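You operate a simulated robot arm through the tools that you are given. There is no shell and no other tool. Be economical: measure what you need, move in short steps, check, and stop when the job is done.

Carry out the task below with a simulated two-armed robot. There is one attempt and no reset: what you move stays moved.

TASK
Brush cushion and chest clean, then lay the cushion on the chest.
Fine: Use the yellow hand broom and lay it back; both hands on the blue cushion; the chest stays shut. Drop and damage nothing, leave nothing switched on. Set down upright: yellow hand broom. What is to be rubbed or washed off counts as gone when no trace of it is left.

It is judged by the outcome, as a careful person would: the job done as asked, and still so three seconds after it is handed in. It fails if anything else is knocked over, pushed out of place, dropped, spilled or broken.

THE ROBOT
Two 7-joint arms with two-finger parallel grippers on one trunk, on a base that drives. Base frame: it is fixed to the floor where the robot stands at the start and does not move with it; the origin is under the middle of the robot, x ahead of it, y to its left, z up; the surface under the hand at the start is at about z = 740. Lengths are in mm, angles in rad, forces in N, time in s.
The left shoulder is at the start at [50, 177, 1204], the right one opposite. With the tool pointing down near the work surface each hand reaches from about 100 to 680 mm from the robot's upright axis, wherever it stands, measured 20 degrees to its own side. Places, roughly: green lid top [1200, 900, 500]; lid of the green chest [1200, 900, 500]. Payload 3.43 kg a hand.
Tool frame (each hand has its own): the origin (TCP) lies between the finger pads and is the grasp point; the fingertips stand 34 mm ahead of it; z points along the fingers, y is the line along which they close. Largest opening 128 mm; finger width 24, thickness 12; the body of the gripper, 48 by 130 mm, starts 96 mm behind the TCP.
Orientation is told as [roll, pitch, yaw] about the base's x, y, z axes, in that order, counted from this pose: with the fingers straight down and closing along the base's y, the tool's x points along the base's -x, its y along +y and its z along -z.

THE INTERFACE
- The arms move only by the tool step_arm. It takes "left_moves", "right_moves" or both (then of equal length, played together; a hand with none holds still); each is a list of rows, each an object of numbers (a shift or turn left out is 0, a gripper value left out holds the last): "dx", "dy", "dz": the shift along the base's x, y, z in units of 250 mm (1.0 is 250 mm); "rx", "ry", "rz": the turn, a rotation vector about the base's x, y, z in units of 90 degrees (1.0 is 90 degrees); "grip": the opening, from 0 (shut) to 1 (fully open). In form: [{"dx": .., "dy": .., "dz": .., "rx": .., "ry": .., "rz": .., "grip": ..}, ...]. A call has 1 to 20 rows; each row is the pose to reach, as a shift and turn from the pose commanded when the call began. A call with a number of a shift or a turn outside -1 to 1 is refused whole. Rows are played at 5 a second. More than 50 mm and 0.15 rad between two rows, or a gripper value outside its range, and nothing of the call is played. A pose out of reach is approached as far as the arm can. The call stops where the force on the tool passes 40 N (or 10 N more than at its start, if that is more) or the arm is blocked; 0.2 s more then pass. The fingers move at their own pace (about 108 mm/s each) and stop on an object; they squeeze with about 23 N. The grip force told is the motor's: it shows also when the fingers shut on nothing. Time passes only in rows, and 0.2 s behind the last, so rows that repeat a pose let the fingers close. The reply holds the time, the measured pose of the TCP, the force on the tool along the base axes, the opening and the grip force, in the units named above and with some noise, with the torque about the TCP (base axes, N m) and any sound that the robot's microphone picked up.
- Cameras (640 x 400 px; columns grow to the right, rows downward): "scene" is now at [147, 43.2, 1361.6]; the picture's right is [0.51, -0.86, 0.00], its down [-0.58, -0.34, -0.74] and it looks along [0.63, 0.37, -0.68] (base axes); focal length 289 px, centre (320, 200). "left" rides on the left gripper at [76, 11, -160] in its tool frame; the picture's right is [-0.15, 0.99, 0.00], its down [-0.88, -0.13, -0.46] and it looks along [-0.45, -0.07, 0.89] (tool axes); focal length 234 px, centre (320, 200). "right" rides on the right gripper at [76, -11, -160] in its tool frame; the picture's right is [0.15, 0.99, 0.00], its down [-0.88, 0.13, -0.46] and it looks along [-0.45, 0.07, 0.89] (tool axes); focal length 234 px, centre (320, 200). There is no depth. A picture from a camera that has moved, and an enlarged one, comes with that camera's place and axes in the base frame and with its lens. The place of the scene camera against the robot may be out by one fixed shift of up to 12 mm in any direction.
- capture(camera): a new picture of that camera. It takes no simulated time.
- slide_trunk(by): slides the trunk up (or, below 0, down) by that many mm; the arms and the scene camera ride with it, the base frame stays. It gives what a move gives, with no picture.
- roll_base(legs): drives the robot by 1 to 6 legs, each [ahead, turn to the left] in mm and rad, along the robot's own axes; the way and the turn of a leg run together, so that a leg with both is an arc; at most 1500 mm and 3.142 rad a leg. The arms and the cameras ride along, it lands a little off, and it stops where it bumps. It gives what a move gives.
- turn_head(pan, tilt): turns the head with the scene camera to pan (to the left, within 1.396 rad either way) and tilt (down, from -0.506 to 1.204), counted from straight ahead of the robot. It gives what a move gives.
- enlarge(camera, box): a new picture of the part [left, top, right, bottom] of that camera's present view, enlarged. It takes no simulated time.
- job_done(): hands the job in; it is judged then, once.

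Work in short steps. Places have to be worked out from the pictures, the camera data and where the tool is seen: move nearer, look again, correct. Check each grasp and each placing, and mend what went wrong. You have 120 turns and 100 pictures in all, those below and enlarged ones among them. Open the grippers and draw the arms clear of the work before you hand the job in, unless the task says otherwise; then end with one line.

The tools are called after ">>>" as name(argument=value, ...) on one line, values as JSON. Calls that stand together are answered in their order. step_arm: Moves the arms, as the interface text tells. Its arguments: {"type":"object","properties":{"left_moves":{"type":"array"},"right_moves":{"type":"array"}},"required":[]} The other tools are called the same way: slide_trunk (by) slides the trunk up or down; roll_base (legs) drives the base; turn_head (pan, tilt) turns the head that bears the scene camera; capture (camera) takes a picture; enlarge (camera, box) takes an enlarged picture of a part of a camera's view; job_done () hands the job in.

At the start:

```text
t: 0.0
left_ee_pos: [345.4, 408.4, 1073.9]
left_tool_rot: [0.001, 0.0, 0.001]
left_force: [-0.3, 0.6, 0.3]
left_wrist_torque: [-0.01, -0.02, 0.0]
left_finger_gap: 127.8
left_grasp_force: 0.0
right_ee_pos: [440.2, -4.0, 1071.3]
right_tool_rot: [-0.001, -0.001, 0.001]
right_force: [-0.4, -0.4, 0.1]
right_wrist_torque: [0.0, 0.02, -0.03]
right_finger_gap: 128.1
right_grasp_force: 0.0
trunk travel left (down, up): [-375.0, 26.0]
robot x, y, heading: [1.4, -1.2, 0.001]
head pan, tilt: [0.534, 0.744]
```

scene: 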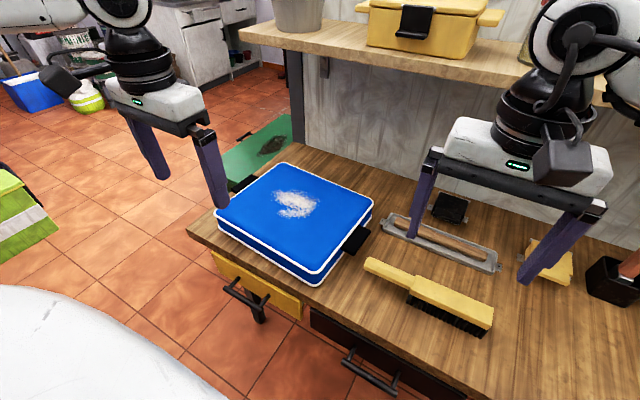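
right: 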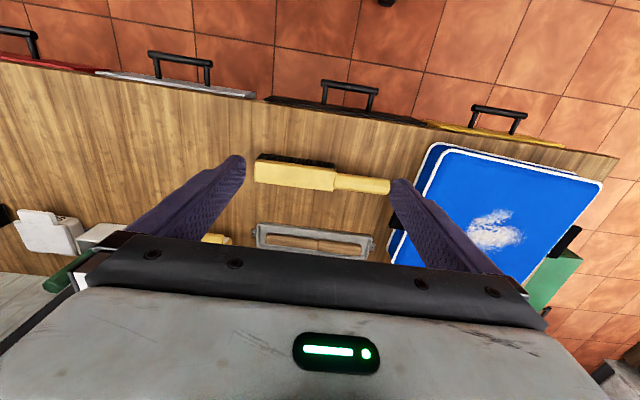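
left: 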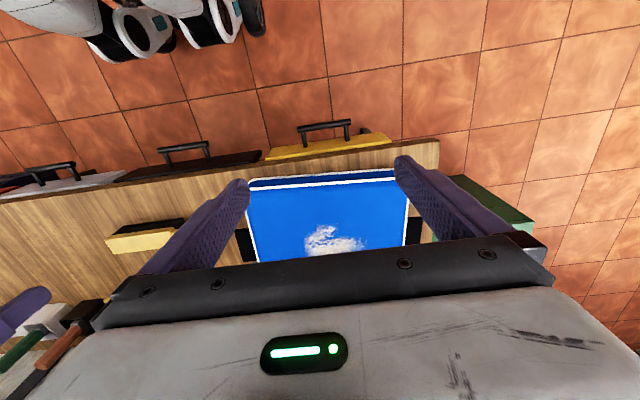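

The broom lies on the table in front, the cushion has a white dust patch and the green chest behind has a dark one. I take closer looks first.

>>> enlarge(camera="scene", box=[340, 180, 520, 350])

>>> enlarge(camera="scene", box=[180, 90, 400, 290])

```text
2.35 times, centred on (430, 265) of scene
camera zoom: at [147.0, 43.2, 1361.6], right [0.51, -0.86, 0.0], down [-0.58, -0.34, -0.74], along [0.63, 0.37, -0.68], focal length 679 px, centre (61, 47)
```

zoom: 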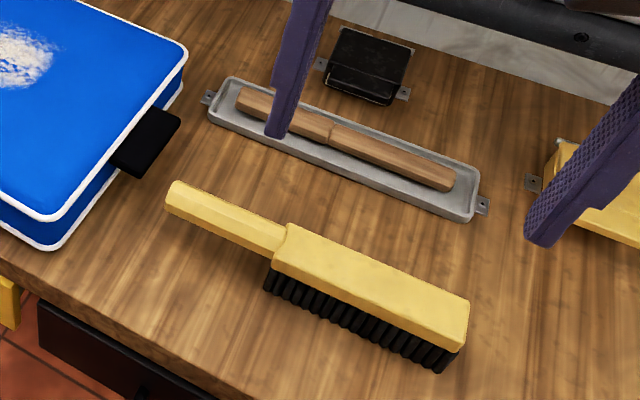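

```text
2.00 times, centred on (290, 190) of scene
camera zoom: at [147.0, 43.2, 1361.6], right [0.51, -0.86, 0.0], down [-0.58, -0.34, -0.74], along [0.63, 0.37, -0.68], focal length 577 px, centre (380, 220)
```

zoom: 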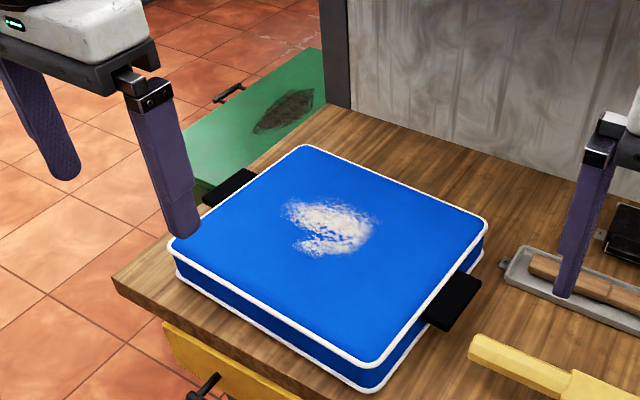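

The broom stands on its bristles with the handle toward +y at about x 550, y 0 to 155. Before acting I look at the chest and the free floor.

>>> turn_head(pan=0.75, tilt=0.5)

>>> capture(camera="scene")

>>> turn_head(pan=1.35, tilt=0.7)

>>> capture(camera="scene")

```text
t: 0.8
left_ee_pos: [345.9, 407.7, 1074.8]
left_tool_rot: [0.001, -0.001, -0.002]
left_force: [0.1, -0.1, 0.5]
left_wrist_torque: [0.01, 0.03, -0.01]
left_finger_gap: 128.1
left_grasp_force: 0.0
right_ee_pos: [440.1, -3.7, 1071.3]
right_tool_rot: [0.001, 0.001, 0.0]
right_force: [-0.6, -0.7, -0.5]
right_wrist_torque: [-0.01, -0.03, -0.03]
right_finger_gap: 128.0
right_grasp_force: 0.0
trunk travel left (down, up): [-375.0, 26.0]
robot x, y, heading: [-3.6, -0.9, 0.003]
head pan, tilt: [0.75, 0.499]
```

```text
94 pictures are left
camera scene: at [142.0, 62.9, 1382.9], right [0.68, -0.73, 0.0], down [-0.35, -0.33, -0.88], along [0.64, 0.6, -0.48], focal length 289 px, centre (320, 200)
```

scene: 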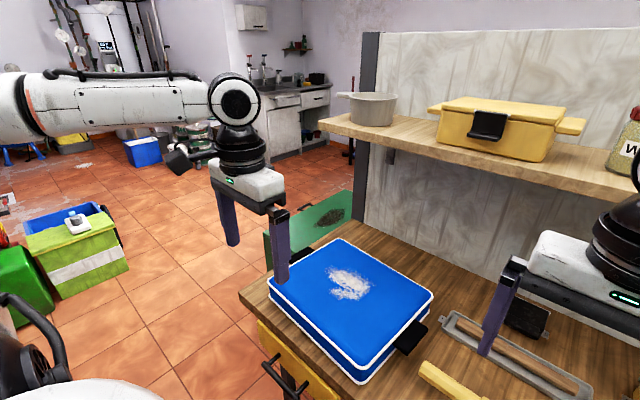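

```text
t: 1.8
left_ee_pos: [344.8, 408.6, 1075.3]
left_tool_rot: [-0.001, 0.0, 0.001]
left_force: [1.0, -1.0, -0.2]
left_wrist_torque: [0.01, -0.01, 0.02]
left_finger_gap: 128.1
left_grasp_force: 0.1
right_ee_pos: [440.5, -3.5, 1071.6]
right_tool_rot: [0.0, 0.0, 0.0]
right_force: [-0.9, 0.2, 0.1]
right_wrist_torque: [-0.05, 0.01, 0.0]
right_finger_gap: 127.9
right_grasp_force: 0.0
trunk travel left (down, up): [-375.0, 26.0]
robot x, y, heading: [1.6, 1.0, -0.004]
head pan, tilt: [1.349, 0.7]
```

```text
93 pictures are left
camera scene: at [94.2, 83.7, 1365.2], right [0.98, -0.22, 0.0], down [-0.14, -0.63, -0.77], along [0.17, 0.75, -0.64], focal length 289 px, centre (320, 200)
```

scene: 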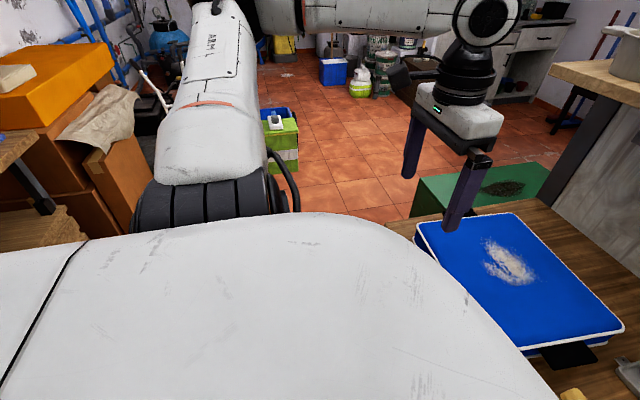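

The chest lid spans roughly x 850–1550, y 650–1150, with its dirt near (1215, 980). I now draw the right hand aside and bring the left hand over the broom handle, turned by -90°, so that later the broom points ahead when turned back.

>>> step_arm(left_moves=[{"dx": 0.08, "dy": -0.09, "rz": -0.09}, {"dx": 0.16, "dy": -0.18, "rz": -0.18}, {"dx": 0.24, "dy": -0.27, "rz": -0.27}, {"dx": 0.32, "dy": -0.36, "rz": -0.36}, {"dx": 0.4, "dy": -0.45, "rz": -0.45}, {"dx": 0.48, "dy": -0.54, "rz": -0.54}, {"dx": 0.56, "dy": -0.63, "rz": -0.63}, {"dx": 0.64, "dy": -0.72, "rz": -0.72}, {"dx": 0.72, "dy": -0.81, "dz": -0.1, "rz": -0.81}, {"dx": 0.8, "dy": -0.9, "dz": -0.2, "rz": -0.9}, {"dx": 0.83, "dy": -1.0, "dz": -0.3, "rz": -1.0}, {"dx": 0.83, "dy": -1.0, "dz": -0.4, "rz": -1.0}], right_moves=[{"dy": -0.15}, {"dy": -0.3}, {"dy": -0.45}, {"dy": -0.6}, {"dy": -0.75, "dx": -0.1}, {"dy": -0.9, "dx": -0.2}, {"dy": -1, "dx": -0.3}, {"dy": -1, "dx": -0.4}, {"dy": -1, "dx": -0.4}, {"dy": -1, "dx": -0.4}, {"dy": -1, "dx": -0.4}, {"dy": -1, "dx": -0.4}])

>>> turn_head(pan=0.25, tilt=0.85)

>>> capture(camera="left")

>>> capture(camera="scene")

```text
refused: row 11 steps farther than a row can; nothing moved
```

```text
t: 3.1
left_ee_pos: [344.9, 408.0, 1075.1]
left_tool_rot: [0.0, 0.001, 0.0]
left_force: [-0.4, -0.8, -0.1]
left_wrist_torque: [-0.01, 0.02, 0.01]
left_finger_gap: 127.9
left_grasp_force: 0.0
right_ee_pos: [439.9, -2.7, 1071.9]
right_tool_rot: [-0.002, 0.0, -0.003]
right_force: [1.5, 0.0, 1.5]
right_wrist_torque: [0.0, 0.0, -0.01]
right_finger_gap: 128.0
right_grasp_force: 0.1
trunk travel left (down, up): [-375.0, 26.0]
robot x, y, heading: [-2.5, -0.3, -0.002]
head pan, tilt: [0.25, 0.85]
```

```text
92 pictures are left
camera left: at [269.8, 418.8, 1235.8], right [0.15, 0.99, 0.0], down [0.88, -0.13, 0.46], along [0.45, -0.07, -0.89], focal length 234 px, centre (320, 200)
```

left: 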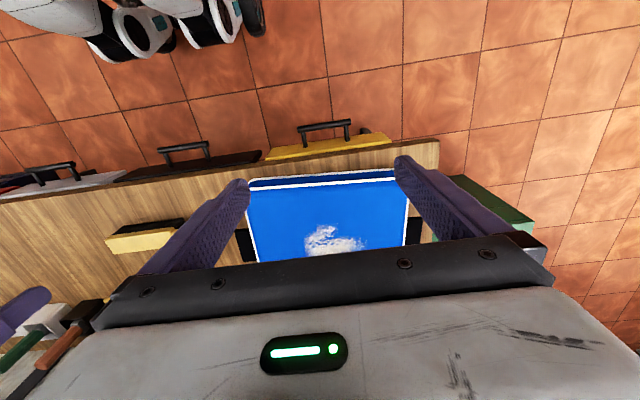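

```text
91 pictures are left
camera scene: at [151.1, 20.3, 1352.9], right [0.25, -0.97, 0.0], down [-0.73, -0.19, -0.66], along [0.64, 0.16, -0.75], focal length 289 px, centre (320, 200)
```

scene: 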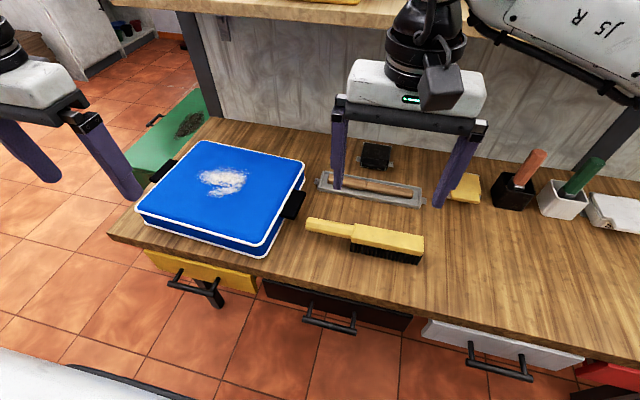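

The call was refused for step size; I resend it with smaller steps.

>>> step_arm(left_moves=[{"dx": 0.07, "dy": -0.085, "rz": -0.085}, {"dx": 0.14, "dy": -0.17, "rz": -0.17}, {"dx": 0.21, "dy": -0.255, "rz": -0.255}, {"dx": 0.28, "dy": -0.34, "rz": -0.34}, {"dx": 0.35, "dy": -0.425, "rz": -0.425}, {"dx": 0.42, "dy": -0.51, "rz": -0.51}, {"dx": 0.49, "dy": -0.595, "rz": -0.595}, {"dx": 0.56, "dy": -0.68, "rz": -0.68}, {"dx": 0.63, "dy": -0.765, "dz": -0.1, "rz": -0.765}, {"dx": 0.7, "dy": -0.85, "dz": -0.2, "rz": -0.85}, {"dx": 0.77, "dy": -0.93, "dz": -0.3, "rz": -0.93}, {"dx": 0.83, "dy": -1.0, "dz": -0.4, "rz": -1.0}], right_moves=[{"dy": -0.15}, {"dy": -0.3}, {"dy": -0.45}, {"dy": -0.6}, {"dy": -0.75, "dx": -0.1}, {"dy": -0.9, "dx": -0.2}, {"dy": -1, "dx": -0.3}, {"dy": -1, "dx": -0.4}, {"dy": -1, "dx": -0.4}, {"dy": -1, "dx": -0.4}, {"dy": -1, "dx": -0.4}, {"dy": -1, "dx": -0.4}])

>>> capture(camera="left")

>>> capture(camera="scene")

```text
t: 5.7
left_ee_pos: [511.2, 195.5, 990.0]
left_tool_rot: [0.002, -0.002, -1.574]
left_force: [-0.1, 0.1, 0.0]
left_wrist_torque: [-0.01, 0.0, 0.03]
left_finger_gap: 128.1
left_grasp_force: 0.0
left hand out of reach, approached as far as the arm can: row 11, 12
right_ee_pos: [342.1, -253.1, 1071.3]
right_tool_rot: [-0.001, 0.0, -0.001]
right_force: [-0.1, -0.6, -0.4]
right_wrist_torque: [-0.02, 0.02, 0.0]
right_finger_gap: 128.3
right_grasp_force: 0.0
trunk travel left (down, up): [-375.0, 26.0]
robot x, y, heading: [1.2, -3.3, -0.002]
head pan, tilt: [0.25, 0.85]
```

```text
90 pictures are left
camera left: at [522.3, 271.1, 1150.3], right [0.99, -0.15, 0.0], down [-0.13, -0.88, 0.46], along [-0.07, -0.45, -0.89], focal length 234 px, centre (320, 200)
```

left: 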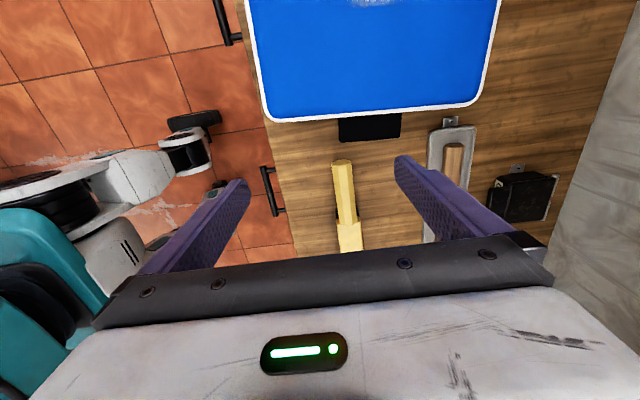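

```text
89 pictures are left
camera scene: at [151.4, 20.3, 1352.9], right [0.25, -0.97, 0.0], down [-0.73, -0.19, -0.66], along [0.64, 0.16, -0.75], focal length 289 px, centre (320, 200)
```

scene: 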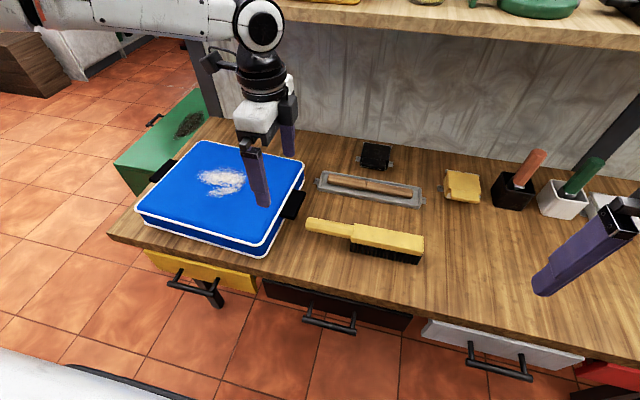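

The left hand stopped short at the given yaw, maybe for height. The handle runs along y at x≈540, y 33–144. I test whether going lower helps, with a small step to learn the commanded pose.

>>> step_arm(left_moves=[{"dz": -0.15}, {"dz": -0.3}, {"dz": -0.4}, {"dz": -0.4}])

```text
t: 6.7
left_ee_pos: [485.6, 217.3, 908.9]
left_tool_rot: [0.002, -0.002, -1.57]
left_force: [1.0, 0.1, 0.6]
left_wrist_torque: [-0.02, -0.03, -0.03]
left_finger_gap: 127.9
left_grasp_force: 0.0
left hand out of reach, approached as far as the arm can: row 1, 2, 3, 4
right_ee_pos: [340.9, -253.7, 1071.1]
right_tool_rot: [-0.002, 0.0, 0.0]
right_force: [-0.2, 0.3, 0.3]
right_wrist_torque: [0.02, 0.01, 0.0]
right_finger_gap: 128.0
right_grasp_force: 0.0
trunk travel left (down, up): [-375.0, 26.0]
robot x, y, heading: [0.5, 0.4, 0.0]
head pan, tilt: [0.25, 0.85]
```

The limit is from the -90° wrist turn. Turning the robot right a little lessens the relative turn, so I rotate the base by -0.45 rad (hands are clear above everything).

>>> step_arm(left_moves=[{"dz": 0.15}, {"dz": 0.3}, {"dx": -0.1, "dz": 0.4}, {"dx": -0.2, "dz": 0.4}, {"dx": -0.3, "dz": 0.4}])

>>> roll_base(legs=[[0, -0.45]])

>>> capture(camera="left")

```text
t: 7.9
left_ee_pos: [413.5, 219.4, 1009.7]
left_tool_rot: [0.003, -0.001, -1.571]
left_force: [0.1, 0.3, -0.5]
left_wrist_torque: [-0.03, 0.0, 0.02]
left_finger_gap: 127.7
left_grasp_force: 0.2
right_ee_pos: [340.1, -252.9, 1070.4]
right_tool_rot: [0.001, -0.002, -0.002]
right_force: [-0.7, 0.5, 0.7]
right_wrist_torque: [0.01, 0.01, 0.03]
right_finger_gap: 128.0
right_grasp_force: 0.0
trunk travel left (down, up): [-375.0, 26.0]
robot x, y, heading: [1.3, 1.1, 0.0]
head pan, tilt: [0.25, 0.85]
```

```text
t: 9.6
left_ee_pos: [467.7, 13.9, 1009.8]
left_tool_rot: [0.0, 0.0, -2.025]
left_force: [-0.5, 0.7, -0.8]
left_wrist_torque: [-0.01, -0.03, -0.01]
left_finger_gap: 128.0
left_grasp_force: 0.1
right_ee_pos: [194.2, -376.9, 1069.3]
right_tool_rot: [0.0, -0.001, -0.455]
right_force: [0.0, 0.0, -0.8]
right_wrist_torque: [0.02, -0.04, -0.02]
right_finger_gap: 127.7
right_grasp_force: 0.0
trunk travel left (down, up): [-375.0, 26.0]
robot x, y, heading: [1.2, -0.2, -0.459]
head pan, tilt: [0.25, 0.85]
```

```text
88 pictures are left
camera left: at [511.7, 76.8, 1170.3], right [0.82, -0.57, 0.0], down [-0.5, -0.73, 0.46], along [-0.26, -0.38, -0.89], focal length 234 px, centre (320, 200)
```

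left: 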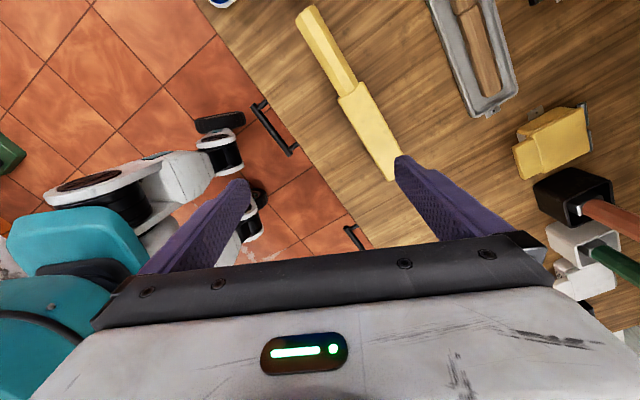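

The turn worked. Broom measured: handle axis x≈538, from junction y≈38 to end y≈148; head end y≈-118. I bring the left hand above the handle at yaw -90° and z 900.

>>> step_arm(left_moves=[{"dx": 0.07, "dy": 0.06, "rz": 0.08}, {"dx": 0.14, "dy": 0.12, "rz": 0.16, "dz": -0.1}, {"dx": 0.2, "dy": 0.18, "rz": 0.23, "dz": -0.2}, {"dx": 0.26, "dy": 0.22, "rz": 0.289, "dz": -0.3}, {"dx": 0.281, "dy": 0.23, "rz": 0.289, "dz": -0.44}, {"dx": 0.281, "dy": 0.23, "rz": 0.289, "dz": -0.44}])

>>> capture(camera="left")

>>> turn_head(pan=0.5, tilt=0.85)

>>> capture(camera="scene")

```text
t: 11.0
left_ee_pos: [538.3, 72.1, 898.8]
left_tool_rot: [0.001, -0.001, -1.571]
left_force: [-0.3, 0.5, 0.3]
left_wrist_torque: [-0.02, 0.03, 0.0]
left_finger_gap: 127.9
left_grasp_force: 0.1
right_ee_pos: [194.9, -378.5, 1071.2]
right_tool_rot: [0.0, -0.001, -0.455]
right_force: [-0.2, 1.1, -0.8]
right_wrist_torque: [0.01, 0.0, 0.0]
right_finger_gap: 128.0
right_grasp_force: 0.0
trunk travel left (down, up): [-375.0, 26.0]
robot x, y, heading: [-0.3, -0.7, -0.459]
head pan, tilt: [0.25, 0.85]
```

```text
87 pictures are left
camera left: at [550.2, 147.2, 1058.9], right [0.99, -0.15, 0.0], down [-0.13, -0.88, 0.46], along [-0.07, -0.45, -0.89], focal length 234 px, centre (320, 200)
```

left: 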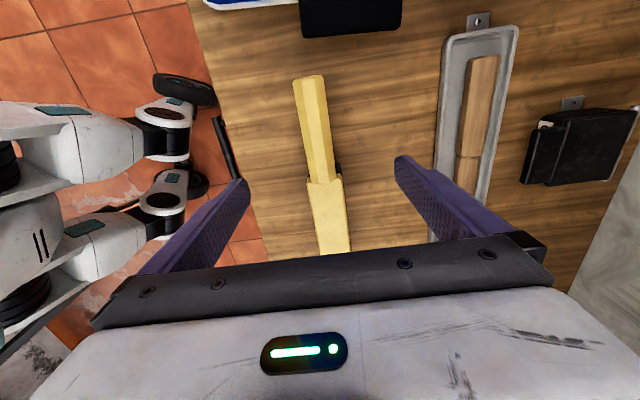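

```text
t: 11.8
left_ee_pos: [538.6, 71.7, 899.1]
left_tool_rot: [0.0, 0.0, -1.572]
left_force: [-0.4, 0.5, 0.5]
left_wrist_torque: [-0.03, -0.01, 0.03]
left_finger_gap: 127.8
left_grasp_force: 0.0
right_ee_pos: [195.1, -376.6, 1069.6]
right_tool_rot: [0.0, 0.001, -0.457]
right_force: [0.6, -0.4, 0.1]
right_wrist_torque: [-0.04, -0.03, 0.01]
right_finger_gap: 128.1
right_grasp_force: 0.1
trunk travel left (down, up): [-375.0, 26.0]
robot x, y, heading: [-0.5, -2.8, -0.455]
head pan, tilt: [0.499, 0.85]
```

```text
86 pictures are left
camera scene: at [146.3, -26.6, 1352.9], right [0.04, -1.0, 0.0], down [-0.75, -0.03, -0.66], along [0.66, 0.03, -0.75], focal length 289 px, centre (320, 200)
```

scene: 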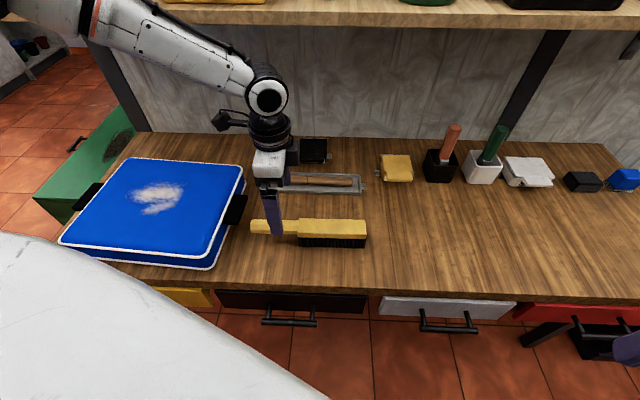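

Reach is fine now. I enlarge the broom to judge handle height and bristle length before descending.

>>> enlarge(camera="scene", box=[235, 195, 385, 260])

>>> enlarge(camera="right", box=[320, 0, 640, 200])

```text
4.27 times, centred on (310, 228) of scene
camera zoom: at [146.3, -26.6, 1352.9], right [0.04, -1.0, 0.0], down [-0.75, -0.03, -0.66], along [0.66, 0.03, -0.75], focal length 1232 px, centre (363, 83)
```

zoom: 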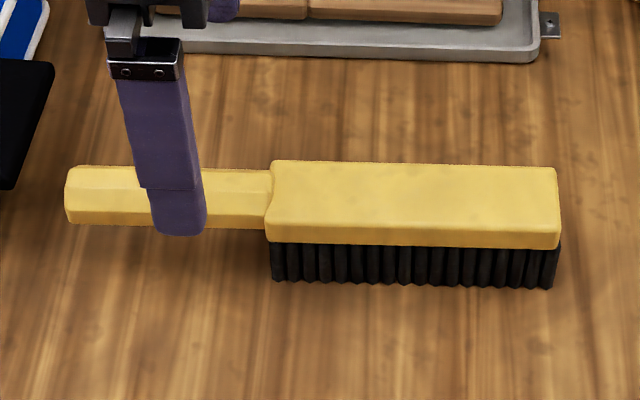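

```text
2.00 times, centred on (480, 100) of right
camera zoom: at [122.6, -355.1, 1230.7], right [0.3, 0.95, 0.0], down [0.85, -0.27, 0.46], along [0.43, -0.14, -0.89], focal length 468 px, centre (0, 400)
```

zoom: 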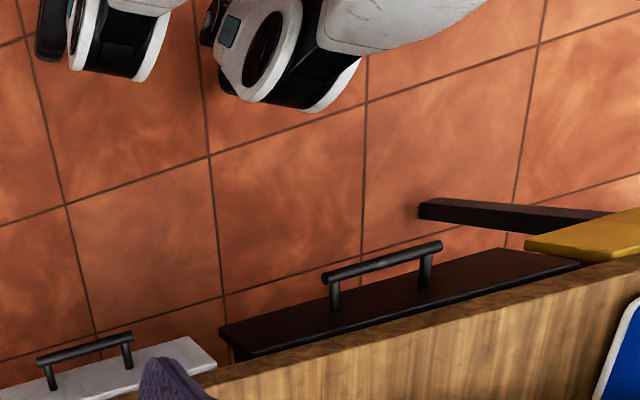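

Block is about z 775–798 with ~35 mm bristles, and the handle is at roughly the same height. I descend to z≈792 at y≈58 (tips at 758, clear of the table) with fingers still open.

>>> step_arm(left_moves=[{"dx": -0.008, "dy": -0.055, "dz": -0.1}, {"dx": -0.008, "dy": -0.055, "dz": -0.2}, {"dx": -0.008, "dy": -0.055, "dz": -0.3}, {"dx": -0.008, "dy": -0.055, "dz": -0.38}, {"dx": -0.008, "dy": -0.055, "dz": -0.428}])

>>> enlarge(camera="scene", box=[235, 175, 385, 260])

>>> capture(camera="left")

```text
t: 13.0
left_ee_pos: [528.4, 70.1, 816.9]
left_tool_rot: [0.002, -0.002, -1.572]
left_force: [-0.4, -0.2, 0.6]
left_wrist_torque: [0.02, -0.03, -0.01]
left_finger_gap: 128.0
left_grasp_force: 0.1
left hand out of reach, approached as far as the arm can: row 4, 5
right_ee_pos: [196.2, -377.3, 1069.1]
right_tool_rot: [0.0, 0.0, -0.456]
right_force: [0.3, 0.4, 0.1]
right_wrist_torque: [-0.01, -0.04, 0.0]
right_finger_gap: 127.8
right_grasp_force: 0.0
trunk travel left (down, up): [-375.0, 26.0]
robot x, y, heading: [-3.4, 1.1, -0.457]
head pan, tilt: [0.499, 0.85]
```

```text
4.27 times, centred on (310, 218) of scene
camera zoom: at [146.4, -26.6, 1352.9], right [0.04, -1.0, 0.0], down [-0.75, -0.03, -0.66], along [0.66, 0.03, -0.75], focal length 1232 px, centre (363, 125)
```

zoom: 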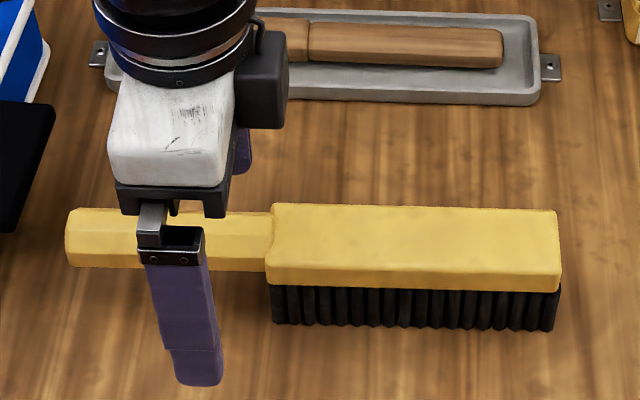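

```text
82 pictures are left
camera left: at [539.7, 145.2, 976.8], right [0.99, -0.15, 0.0], down [-0.13, -0.88, 0.46], along [-0.07, -0.45, -0.89], focal length 234 px, centre (320, 200)
```

left: 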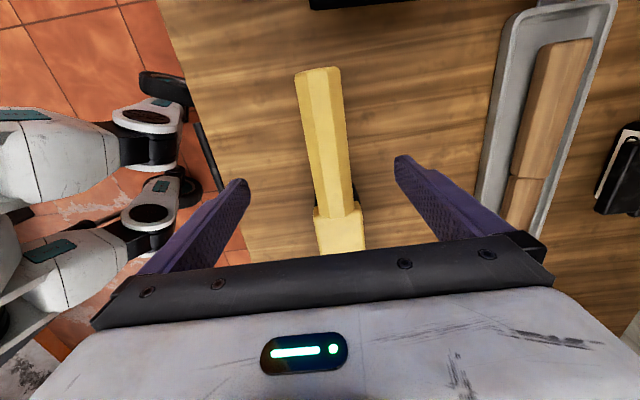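

At the reach edge; lowering the trunk will help. I raise the hand 100 mm, then slide the trunk down 120 mm.

>>> step_arm(left_moves=[{"dz": 0.15}, {"dz": 0.3}, {"dz": 0.45}, {"dz": 0.5}])

>>> slide_trunk(by=-130)

```text
t: 14.0
left_ee_pos: [530.1, 71.2, 941.2]
left_tool_rot: [0.0, -0.001, -1.572]
left_force: [0.0, 0.6, -0.2]
left_wrist_torque: [0.03, 0.0, 0.01]
left_finger_gap: 127.9
left_grasp_force: 0.0
right_ee_pos: [194.1, -376.8, 1069.8]
right_tool_rot: [0.001, 0.0, -0.456]
right_force: [-0.5, -0.6, 0.5]
right_wrist_torque: [-0.01, 0.03, 0.02]
right_finger_gap: 128.1
right_grasp_force: 0.1
trunk travel left (down, up): [-375.0, 26.0]
robot x, y, heading: [1.4, -0.4, -0.453]
head pan, tilt: [0.499, 0.85]
```

```text
t: 15.6
left_ee_pos: [531.0, 70.5, 809.9]
left_tool_rot: [0.0, 0.0, -1.573]
left_force: [0.7, -0.5, -0.1]
left_wrist_torque: [0.02, 0.0, -0.01]
left_finger_gap: 128.1
left_grasp_force: 0.1
right_ee_pos: [195.3, -376.1, 940.5]
right_tool_rot: [0.0, 0.001, -0.455]
right_force: [0.4, -0.3, 0.8]
right_wrist_torque: [0.03, 0.0, 0.03]
right_finger_gap: 128.0
right_grasp_force: 0.0
trunk travel left (down, up): [-245.0, 156.0]
robot x, y, heading: [-0.7, 0.0, -0.454]
head pan, tilt: [0.499, 0.85]
```

Now I go to the grasp pose at about (539, 58, 792), then close the fingers.

>>> step_arm(left_moves=[{"dx": 0.032, "dy": -0.05, "dz": -0.03}, {"dx": 0.032, "dy": -0.05, "dz": -0.072}, {"dx": 0.032, "dy": -0.05, "dz": -0.072, "grip": 0.5}, {"dx": 0.032, "dy": -0.05, "dz": -0.072, "grip": 0.35}])

>>> capture(camera="left")

```text
t: 16.6
left_ee_pos: [539.2, 57.9, 790.1]
left_tool_rot: [0.002, 0.001, -1.57]
left_force: [-0.1, -0.8, 0.8]
left_wrist_torque: [-0.02, 0.0, -0.03]
left_finger_gap: 44.9
left_grasp_force: 0.1
right_ee_pos: [193.7, -376.4, 940.2]
right_tool_rot: [0.001, 0.0, -0.456]
right_force: [0.0, -0.5, -0.2]
right_wrist_torque: [0.01, 0.01, 0.02]
right_finger_gap: 128.1
right_grasp_force: 0.0
trunk travel left (down, up): [-245.0, 156.0]
robot x, y, heading: [0.3, 2.0, -0.455]
head pan, tilt: [0.499, 0.85]
```

```text
81 pictures are left
camera left: at [550.9, 134.4, 951.1], right [0.99, -0.15, 0.0], down [-0.13, -0.88, 0.46], along [-0.07, -0.45, -0.89], focal length 234 px, centre (320, 200)
```

left: 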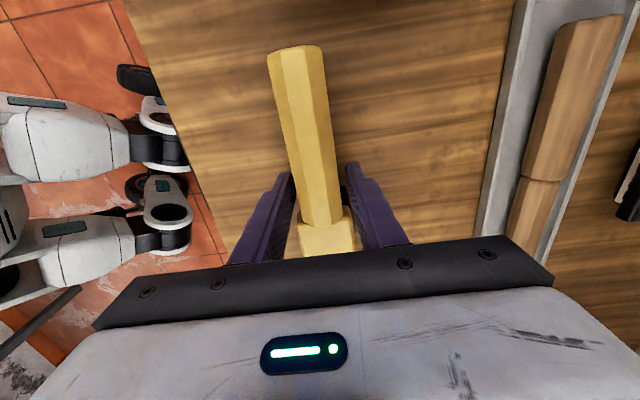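

The handle is centred between the fingers. I close fully.

>>> step_arm(left_moves=[{"grip": 0.15}, {"grip": 0}, {"grip": 0}, {"grip": 0}])

```text
t: 17.6
left_ee_pos: [538.7, 58.8, 791.7]
left_tool_rot: [0.0, -0.001, -1.574]
left_force: [-0.2, -0.9, 0.1]
left_wrist_torque: [-0.06, -0.01, 0.09]
left_finger_gap: 31.5
left_grasp_force: 23.0
right_ee_pos: [195.3, -376.4, 939.1]
right_tool_rot: [0.001, 0.001, -0.455]
right_force: [-0.2, 0.8, 0.1]
right_wrist_torque: [0.0, -0.02, 0.0]
right_finger_gap: 128.2
right_grasp_force: 0.0
trunk travel left (down, up): [-245.0, 156.0]
robot x, y, heading: [-2.9, -1.4, -0.459]
head pan, tilt: [0.499, 0.85]
```

Grasped (gap 31.5 mm, 23 N). The return pose to remember is (539, 58, 791, yaw -1.571). I lift 160 mm and check the grasp.

>>> step_arm(left_moves=[{"dz": 0.1}, {"dz": 0.25}, {"dz": 0.4}, {"dz": 0.55}, {"dz": 0.64}, {"dz": 0.64}])

>>> capture(camera="scene")

```text
t: 19.0
left_ee_pos: [541.6, 58.1, 951.1]
left_tool_rot: [-0.001, 0.0, -1.572]
left_force: [-0.2, -0.8, -3.1]
left_wrist_torque: [0.22, -0.01, -0.01]
left_finger_gap: 31.4
left_grasp_force: 22.7
right_ee_pos: [195.9, -375.5, 938.7]
right_tool_rot: [0.001, 0.0, -0.456]
right_force: [0.4, -0.1, -0.4]
right_wrist_torque: [-0.01, -0.01, -0.02]
right_finger_gap: 128.1
right_grasp_force: 0.2
trunk travel left (down, up): [-245.0, 156.0]
robot x, y, heading: [1.9, 3.7, -0.458]
head pan, tilt: [0.499, 0.85]
```

```text
80 pictures are left
camera scene: at [146.6, -26.5, 1222.9], right [0.04, -1.0, 0.0], down [-0.75, -0.03, -0.66], along [0.66, 0.03, -0.75], focal length 289 px, centre (320, 200)
```

scene: 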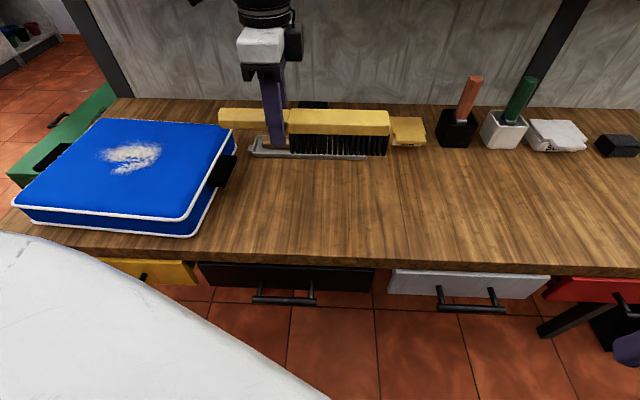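

The broom hangs level in the grip. I turn the robot left 0.65 rad so the cushion is comfortably in the left arm's reach, broom 100 mm above the cushion.

>>> step_arm(left_moves=[{"dx": -0.15, "dz": 0.1}, {"dx": -0.3, "dz": 0.2}])

>>> roll_base(legs=[[0, 0.65]])

>>> capture(camera="left")

```text
t: 19.6
left_ee_pos: [463.7, 59.6, 997.9]
left_tool_rot: [0.0, 0.0, -1.572]
left_force: [-0.6, -0.4, -1.8]
left_wrist_torque: [0.18, -0.03, -0.02]
left_finger_gap: 31.3
left_grasp_force: 23.3
right_ee_pos: [195.3, -378.1, 939.4]
right_tool_rot: [-0.002, -0.003, -0.455]
right_force: [-0.4, -0.9, 0.3]
right_wrist_torque: [0.01, 0.03, 0.04]
right_finger_gap: 127.9
right_grasp_force: 0.0
trunk travel left (down, up): [-245.0, 156.0]
robot x, y, heading: [2.9, -3.0, -0.457]
head pan, tilt: [0.499, 0.85]
```

```text
t: 21.7
left_ee_pos: [332.0, 330.6, 998.2]
left_tool_rot: [0.002, 0.0, -0.918]
left_force: [0.3, -0.4, -2.2]
left_wrist_torque: [0.14, 0.11, -0.02]
left_finger_gap: 31.3
left_grasp_force: 22.8
right_ee_pos: [383.4, -181.4, 940.9]
right_tool_rot: [0.001, 0.001, 0.198]
right_force: [0.4, 0.4, -0.5]
right_wrist_torque: [-0.03, 0.01, 0.04]
right_finger_gap: 128.3
right_grasp_force: 0.0
trunk travel left (down, up): [-245.0, 156.0]
robot x, y, heading: [0.5, -2.4, 0.199]
head pan, tilt: [0.499, 0.85]
```

```text
79 pictures are left
camera left: at [295.0, 397.0, 1159.1], right [0.88, 0.48, 0.0], down [0.43, -0.78, 0.46], along [0.22, -0.4, -0.89], focal length 234 px, centre (320, 200)
```

left: 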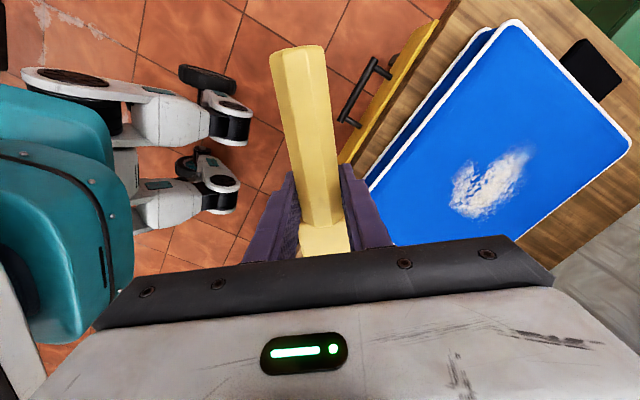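

The dust lies at about x 580–645, y 328–463 on the cushion (x 470–746, y 240–560). I rotate the broom to point ahead (yaw 0) with the hand at (514, 300) and lower to z 890 to view the height.

>>> step_arm(left_moves=[{"dx": 0.09, "dy": -0.015, "rz": 0.084}, {"dx": 0.18, "dy": -0.03, "rz": 0.168}, {"dx": 0.27, "dy": -0.045, "rz": 0.252}, {"dx": 0.36, "dy": -0.06, "rz": 0.336}, {"dx": 0.45, "dy": -0.075, "rz": 0.42}, {"dx": 0.54, "dy": -0.09, "rz": 0.504}, {"dx": 0.63, "dy": -0.105, "rz": 0.584}, {"dx": 0.728, "dy": -0.12, "rz": 0.584, "dz": -0.1}, {"dx": 0.728, "dy": -0.12, "rz": 0.584, "dz": -0.28}, {"dx": 0.728, "dy": -0.12, "rz": 0.584, "dz": -0.43}, {"dx": 0.728, "dy": -0.12, "rz": 0.584, "dz": -0.43}])

>>> capture(camera="scene")

```text
t: 24.1
left_ee_pos: [483.9, 315.0, 895.7]
left_tool_rot: [-0.002, -0.002, -0.003]
left_force: [0.1, -0.8, -2.4]
left_wrist_torque: [0.02, 0.24, 0.03]
left_finger_gap: 31.2
left_grasp_force: 22.9
left hand out of reach, approached as far as the arm can: row 7, 8, 9, 10, 11
right_ee_pos: [384.6, -179.4, 939.6]
right_tool_rot: [0.0, -0.001, 0.197]
right_force: [-1.0, -0.5, 0.1]
right_wrist_torque: [0.01, -0.01, -0.01]
right_finger_gap: 128.3
right_grasp_force: 0.1
trunk travel left (down, up): [-245.0, 156.0]
robot x, y, heading: [0.4, 1.7, 0.198]
head pan, tilt: [0.499, 0.85]
```

```text
78 pictures are left
camera scene: at [134.2, 65.0, 1222.9], right [0.64, -0.77, 0.0], down [-0.58, -0.48, -0.66], along [0.51, 0.42, -0.75], focal length 289 px, centre (320, 200)
```

scene: 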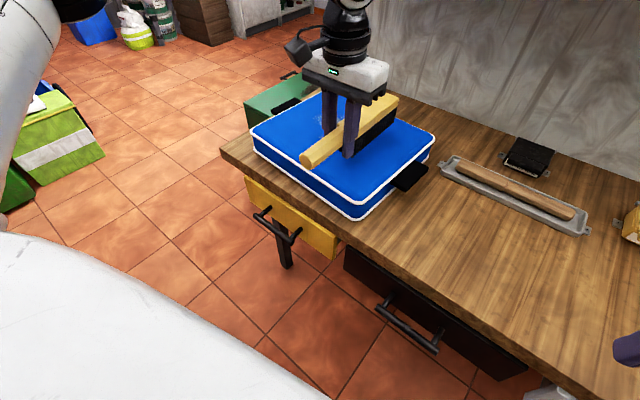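

The hand reached only x=484; I drive 80 mm closer (base is well clear of the drawers), broom staying ~40 mm over the cushion.

>>> roll_base(legs=[[80, 0]])

>>> capture(camera="left")

>>> enlarge(camera="scene", box=[240, 30, 460, 230])

```text
t: 25.2
left_ee_pos: [561.6, 331.4, 895.5]
left_tool_rot: [-0.003, 0.0, -0.002]
left_force: [-0.3, -0.4, -2.4]
left_wrist_torque: [-0.03, 0.22, -0.02]
left_finger_gap: 31.2
left_grasp_force: 22.6
right_ee_pos: [462.3, -165.5, 939.8]
right_tool_rot: [-0.001, -0.001, 0.198]
right_force: [0.1, 0.2, 0.3]
right_wrist_torque: [-0.01, 0.05, 0.03]
right_finger_gap: 128.1
right_grasp_force: 0.0
trunk travel left (down, up): [-245.0, 156.0]
robot x, y, heading: [75.5, 16.2, 0.195]
head pan, tilt: [0.499, 0.85]
```

```text
77 pictures are left
camera left: at [486.5, 341.7, 1056.3], right [0.15, 0.99, 0.0], down [0.88, -0.13, 0.46], along [0.45, -0.07, -0.89], focal length 234 px, centre (320, 200)
```

left: 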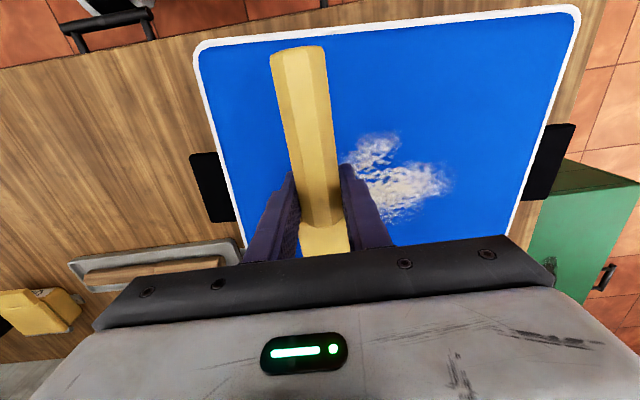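

```text
2.00 times, centred on (350, 130) of scene
camera zoom: at [213.1, 80.7, 1222.8], right [0.64, -0.77, 0.0], down [-0.58, -0.48, -0.66], along [0.51, 0.42, -0.75], focal length 577 px, centre (260, 340)
```

zoom: 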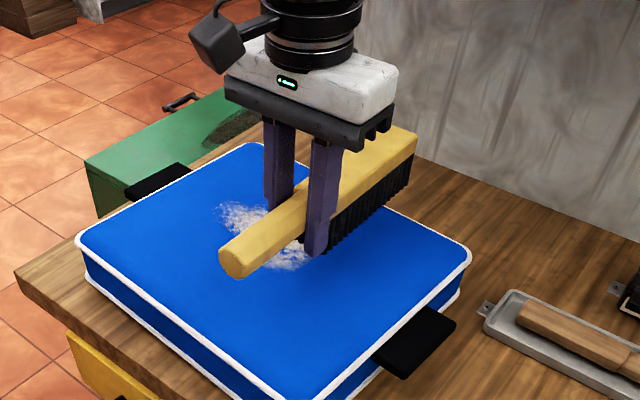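

The dust is at x≈548–659, y≈350–478. I move the hand to (506, 315) beside it and descend to find contact.

>>> step_arm(left_moves=[{"dx": -0.15, "dy": -0.066}, {"dx": -0.222, "dy": -0.066, "dz": -0.08}, {"dx": -0.222, "dy": -0.066, "dz": -0.14}, {"dx": -0.222, "dy": -0.066, "dz": -0.16}])

>>> enlarge(camera="scene", box=[240, 60, 460, 230])

```text
t: 26.2
left_ee_pos: [506.4, 313.0, 859.9]
left_tool_rot: [-0.001, -0.01, -0.002]
left_force: [-2.3, 2.7, 22.2]
left_wrist_torque: [0.08, -0.12, 0.15]
left_finger_gap: 30.8
left_grasp_force: 22.7
right_ee_pos: [461.8, -165.0, 941.1]
right_tool_rot: [0.0, -0.003, 0.196]
right_force: [-1.2, 0.1, -0.5]
right_wrist_torque: [0.0, 0.01, 0.04]
right_finger_gap: 127.8
right_grasp_force: 0.1
trunk travel left (down, up): [-245.0, 156.0]
robot x, y, heading: [79.9, 16.9, 0.195]
head pan, tilt: [0.499, 0.85]
```

```text
2.35 times, centred on (350, 145) of scene
camera zoom: at [210.9, 79.8, 1223.6], right [0.64, -0.77, 0.0], down [-0.58, -0.48, -0.66], along [0.51, 0.42, -0.75], focal length 679 px, centre (249, 329)
```

zoom: 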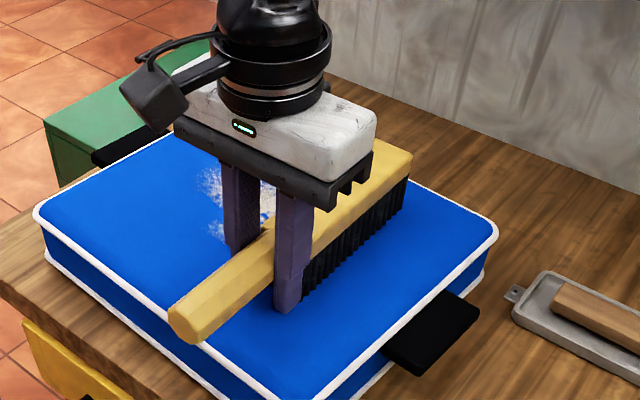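

Contact was found: 22 N at z≈860 (cushion top ≈809). I ease up 3 mm and sweep toward +y across the dust.

>>> step_arm(left_moves=[{"dz": 0.012}, {"dz": 0.012, "dy": 0.06}, {"dz": 0.012, "dy": 0.14}, {"dz": 0.012, "dy": 0.22}, {"dz": 0.012, "dy": 0.3}, {"dz": 0.012, "dy": 0.38}, {"dz": 0.012, "dy": 0.46}, {"dz": 0.012, "dy": 0.54}, {"dz": 0.012, "dy": 0.62}, {"dz": 0.012, "dy": 0.7}, {"dz": 0.012, "dy": 0.78}])

>>> capture(camera="left")

>>> capture(camera="scene")

```text
t: 28.6
left_ee_pos: [504.9, 508.9, 860.3]
left_tool_rot: [0.0, -0.002, -0.003]
left_force: [-0.4, -2.1, 2.9]
left_wrist_torque: [0.01, 0.01, -0.09]
left_finger_gap: 31.4
left_grasp_force: 23.3
right_ee_pos: [460.9, -165.5, 940.0]
right_tool_rot: [0.0, 0.0, 0.198]
right_force: [0.5, -1.1, 0.5]
right_wrist_torque: [0.0, -0.01, 0.02]
right_finger_gap: 127.9
right_grasp_force: 0.1
trunk travel left (down, up): [-245.0, 156.0]
robot x, y, heading: [79.4, 16.1, 0.199]
head pan, tilt: [0.499, 0.85]
```

```text
74 pictures are left
camera left: at [428.9, 519.0, 1021.0], right [0.15, 0.99, 0.0], down [0.88, -0.13, 0.46], along [0.45, -0.07, -0.89], focal length 234 px, centre (320, 200)
```

left: 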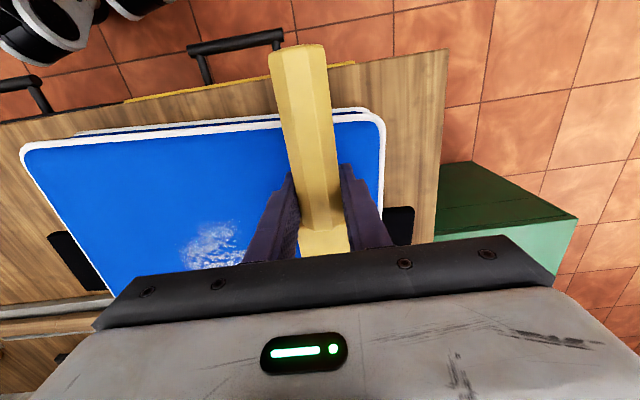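

```text
73 pictures are left
camera scene: at [212.0, 80.0, 1223.0], right [0.64, -0.77, 0.0], down [-0.58, -0.48, -0.66], along [0.51, 0.42, -0.75], focal length 289 px, centre (320, 200)
```

scene: 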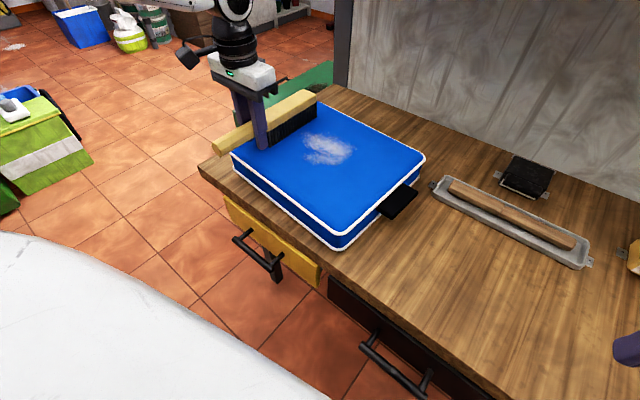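

The dust fades with each pass. I sweep back and forth with slightly more pressure.

>>> step_arm(left_moves=[{"dz": -0.012, "dy": -0.08}, {"dz": -0.012, "dy": -0.16}, {"dz": -0.012, "dy": -0.24}, {"dz": -0.012, "dy": -0.32}, {"dz": -0.012, "dy": -0.4}, {"dz": -0.012, "dy": -0.48}, {"dz": -0.012, "dy": -0.56}, {"dz": -0.012, "dy": -0.64}, {"dz": -0.012, "dy": -0.7}, {"dz": -0.012, "dy": -0.75}, {"dz": -0.012, "dy": -0.67}, {"dz": -0.012, "dy": -0.59}, {"dz": -0.012, "dy": -0.51}, {"dz": -0.012, "dy": -0.43}, {"dz": -0.012, "dy": -0.35}, {"dz": -0.012, "dy": -0.27}, {"dz": -0.012, "dy": -0.19}, {"dz": -0.012, "dy": -0.11}, {"dz": -0.012, "dy": -0.03}, {"dz": -0.012, "dy": 0.02}])

>>> enlarge(camera="scene", box=[200, 50, 460, 250])

```text
t: 32.8
left_ee_pos: [507.4, 512.6, 855.7]
left_tool_rot: [0.0, 0.001, -0.001]
left_force: [-0.3, 0.0, -0.8]
left_wrist_torque: [-0.01, 0.19, 0.01]
left_finger_gap: 31.1
left_grasp_force: 23.3
right_ee_pos: [462.6, -165.4, 939.9]
right_tool_rot: [0.002, 0.001, 0.197]
right_force: [0.6, 0.4, -0.4]
right_wrist_torque: [0.0, 0.01, -0.01]
right_finger_gap: 127.9
right_grasp_force: 0.1
trunk travel left (down, up): [-245.0, 156.0]
robot x, y, heading: [78.6, 13.5, 0.199]
head pan, tilt: [0.499, 0.85]
```

```text
2.00 times, centred on (330, 150) of scene
camera zoom: at [212.3, 80.6, 1222.9], right [0.64, -0.77, 0.0], down [-0.58, -0.48, -0.66], along [0.51, 0.42, -0.75], focal length 577 px, centre (300, 300)
```

zoom: 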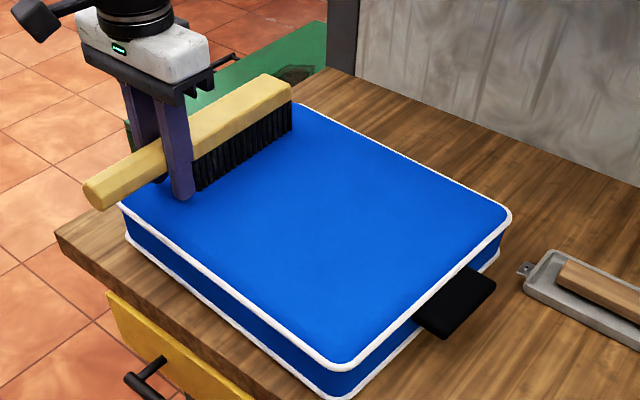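

The cushion looks clean. I lift the broom off and verify the rest of its surface.

>>> step_arm(left_moves=[{"dz": 0.15}, {"dz": 0.3}, {"dz": 0.45, "dx": -0.1}, {"dz": 0.6, "dx": -0.25}, {"dz": 0.6, "dx": -0.4}, {"dz": 0.6, "dx": -0.5}])

>>> enlarge(camera="scene", box=[200, 50, 460, 250])

```text
refused: row 4 steps farther than a row can; nothing moved
```

```text
2.00 times, centred on (330, 150) of scene
camera zoom: at [212.3, 80.6, 1222.9], right [0.64, -0.77, 0.0], down [-0.58, -0.48, -0.66], along [0.51, 0.42, -0.75], focal length 577 px, centre (300, 300)
```

zoom: 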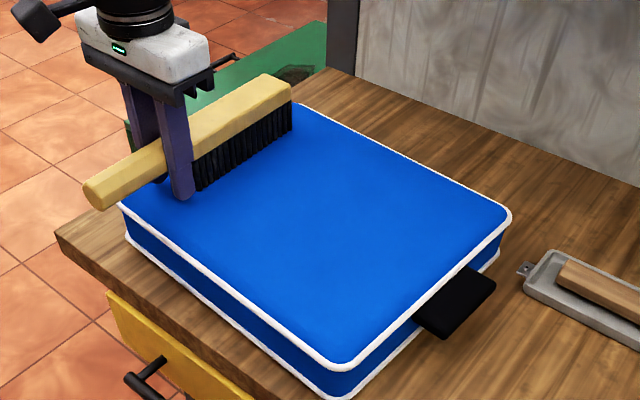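

Refused for step size; I resend with smaller steps.

>>> step_arm(left_moves=[{"dz": 0.15}, {"dz": 0.3}, {"dz": 0.45, "dx": -0.05}, {"dz": 0.55, "dx": -0.18}, {"dz": 0.6, "dx": -0.32}, {"dz": 0.6, "dx": -0.5}])

>>> enlarge(camera="scene", box=[200, 50, 460, 250])

```text
t: 34.2
left_ee_pos: [379.9, 515.6, 1011.4]
left_tool_rot: [0.0, -0.001, -0.001]
left_force: [-0.5, -0.9, -3.2]
left_wrist_torque: [-0.03, 0.23, 0.0]
left_finger_gap: 31.1
left_grasp_force: 23.1
right_ee_pos: [461.4, -165.2, 940.8]
right_tool_rot: [0.002, 0.0, 0.198]
right_force: [0.1, -0.2, -0.2]
right_wrist_torque: [0.02, 0.0, 0.0]
right_finger_gap: 127.9
right_grasp_force: 0.1
trunk travel left (down, up): [-245.0, 156.0]
robot x, y, heading: [79.7, 14.7, 0.195]
head pan, tilt: [0.499, 0.85]
```

```text
2.00 times, centred on (330, 150) of scene
camera zoom: at [211.8, 81.0, 1223.0], right [0.64, -0.77, 0.0], down [-0.58, -0.48, -0.66], along [0.51, 0.42, -0.75], focal length 577 px, centre (300, 300)
```

zoom: 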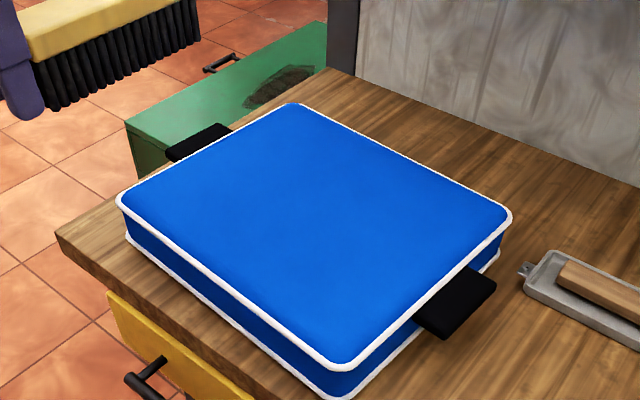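

The cushion is clean. The chest handle is on its +y side, dirt near (1213, 965). I tuck the left hand inward, then back off, turn left and drive around to y≈1450, with a look at the way first.

>>> step_arm(left_moves=[{"dy": -0.15}, {"dy": -0.3}, {"dy": -0.45}, {"dy": -0.6}, {"dy": -0.75}, {"dy": -0.85}], right_moves=[{"dx": -0.1}, {"dx": -0.2}, {"dx": -0.3}, {"dx": -0.4, "dz": 0.1}, {"dx": -0.4, "dz": 0.2}, {"dx": -0.4, "dz": 0.3}])

>>> roll_base(legs=[[-150, 0], [0, 1.372]])

>>> turn_head(pan=0, tilt=0.5)

>>> capture(camera="scene")

```text
t: 35.6
left_ee_pos: [379.0, 300.5, 1006.3]
left_tool_rot: [0.0, -0.003, -0.002]
left_force: [0.2, 0.1, -1.7]
left_wrist_torque: [-0.03, 0.2, -0.05]
left_finger_gap: 31.2
left_grasp_force: 22.7
right_ee_pos: [362.9, -163.4, 1015.8]
right_tool_rot: [-0.001, -0.002, 0.196]
right_force: [0.1, -0.5, 0.1]
right_wrist_torque: [0.03, -0.01, -0.01]
right_finger_gap: 127.8
right_grasp_force: 0.0
trunk travel left (down, up): [-245.0, 156.0]
robot x, y, heading: [80.4, 17.1, 0.2]
head pan, tilt: [0.499, 0.85]
```

```text
t: 40.4
left_ee_pos: [-294.3, 335.0, 1006.4]
left_tool_rot: [-0.001, -0.002, 1.386]
left_force: [-0.4, -0.8, -2.4]
left_wrist_torque: [-0.24, 0.01, 0.0]
left_finger_gap: 31.0
left_grasp_force: 23.2
right_ee_pos: [159.0, 234.2, 1015.2]
right_tool_rot: [0.001, 0.002, 1.585]
right_force: [-0.4, 0.3, 1.2]
right_wrist_torque: [-0.01, 0.0, 0.0]
right_finger_gap: 128.1
right_grasp_force: 0.1
trunk travel left (down, up): [-245.0, 156.0]
robot x, y, heading: [-71.0, -14.4, 1.588]
head pan, tilt: [0.499, 0.85]
```

```text
t: 41.3
left_ee_pos: [-295.8, 334.8, 1005.9]
left_tool_rot: [0.0, -0.001, 1.388]
left_force: [-0.4, -0.2, -2.5]
left_wrist_torque: [-0.22, 0.04, 0.02]
left_finger_gap: 31.0
left_grasp_force: 22.6
right_ee_pos: [158.4, 234.2, 1014.3]
right_tool_rot: [0.0, -0.001, 1.586]
right_force: [-0.1, 0.0, 0.3]
right_wrist_torque: [0.01, -0.01, -0.02]
right_finger_gap: 127.9
right_grasp_force: 0.1
trunk travel left (down, up): [-245.0, 156.0]
robot x, y, heading: [-68.7, -15.5, 1.589]
head pan, tilt: [0.0, 0.499]
```

```text
69 pictures are left
camera scene: at [-65.9, 148.4, 1252.8], right [1.0, 0.02, 0.0], down [0.01, -0.48, -0.88], along [-0.01, 0.88, -0.48], focal length 289 px, centre (320, 200)
```

scene: 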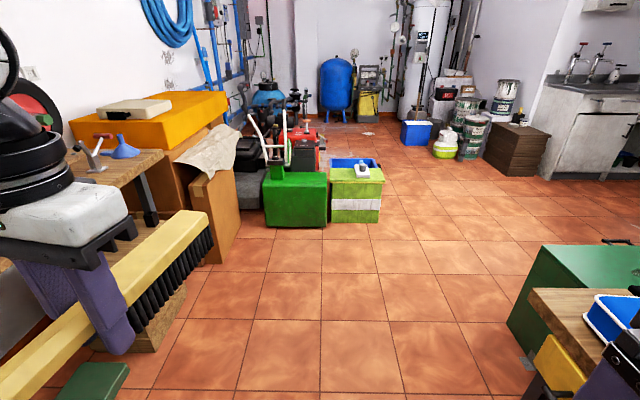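

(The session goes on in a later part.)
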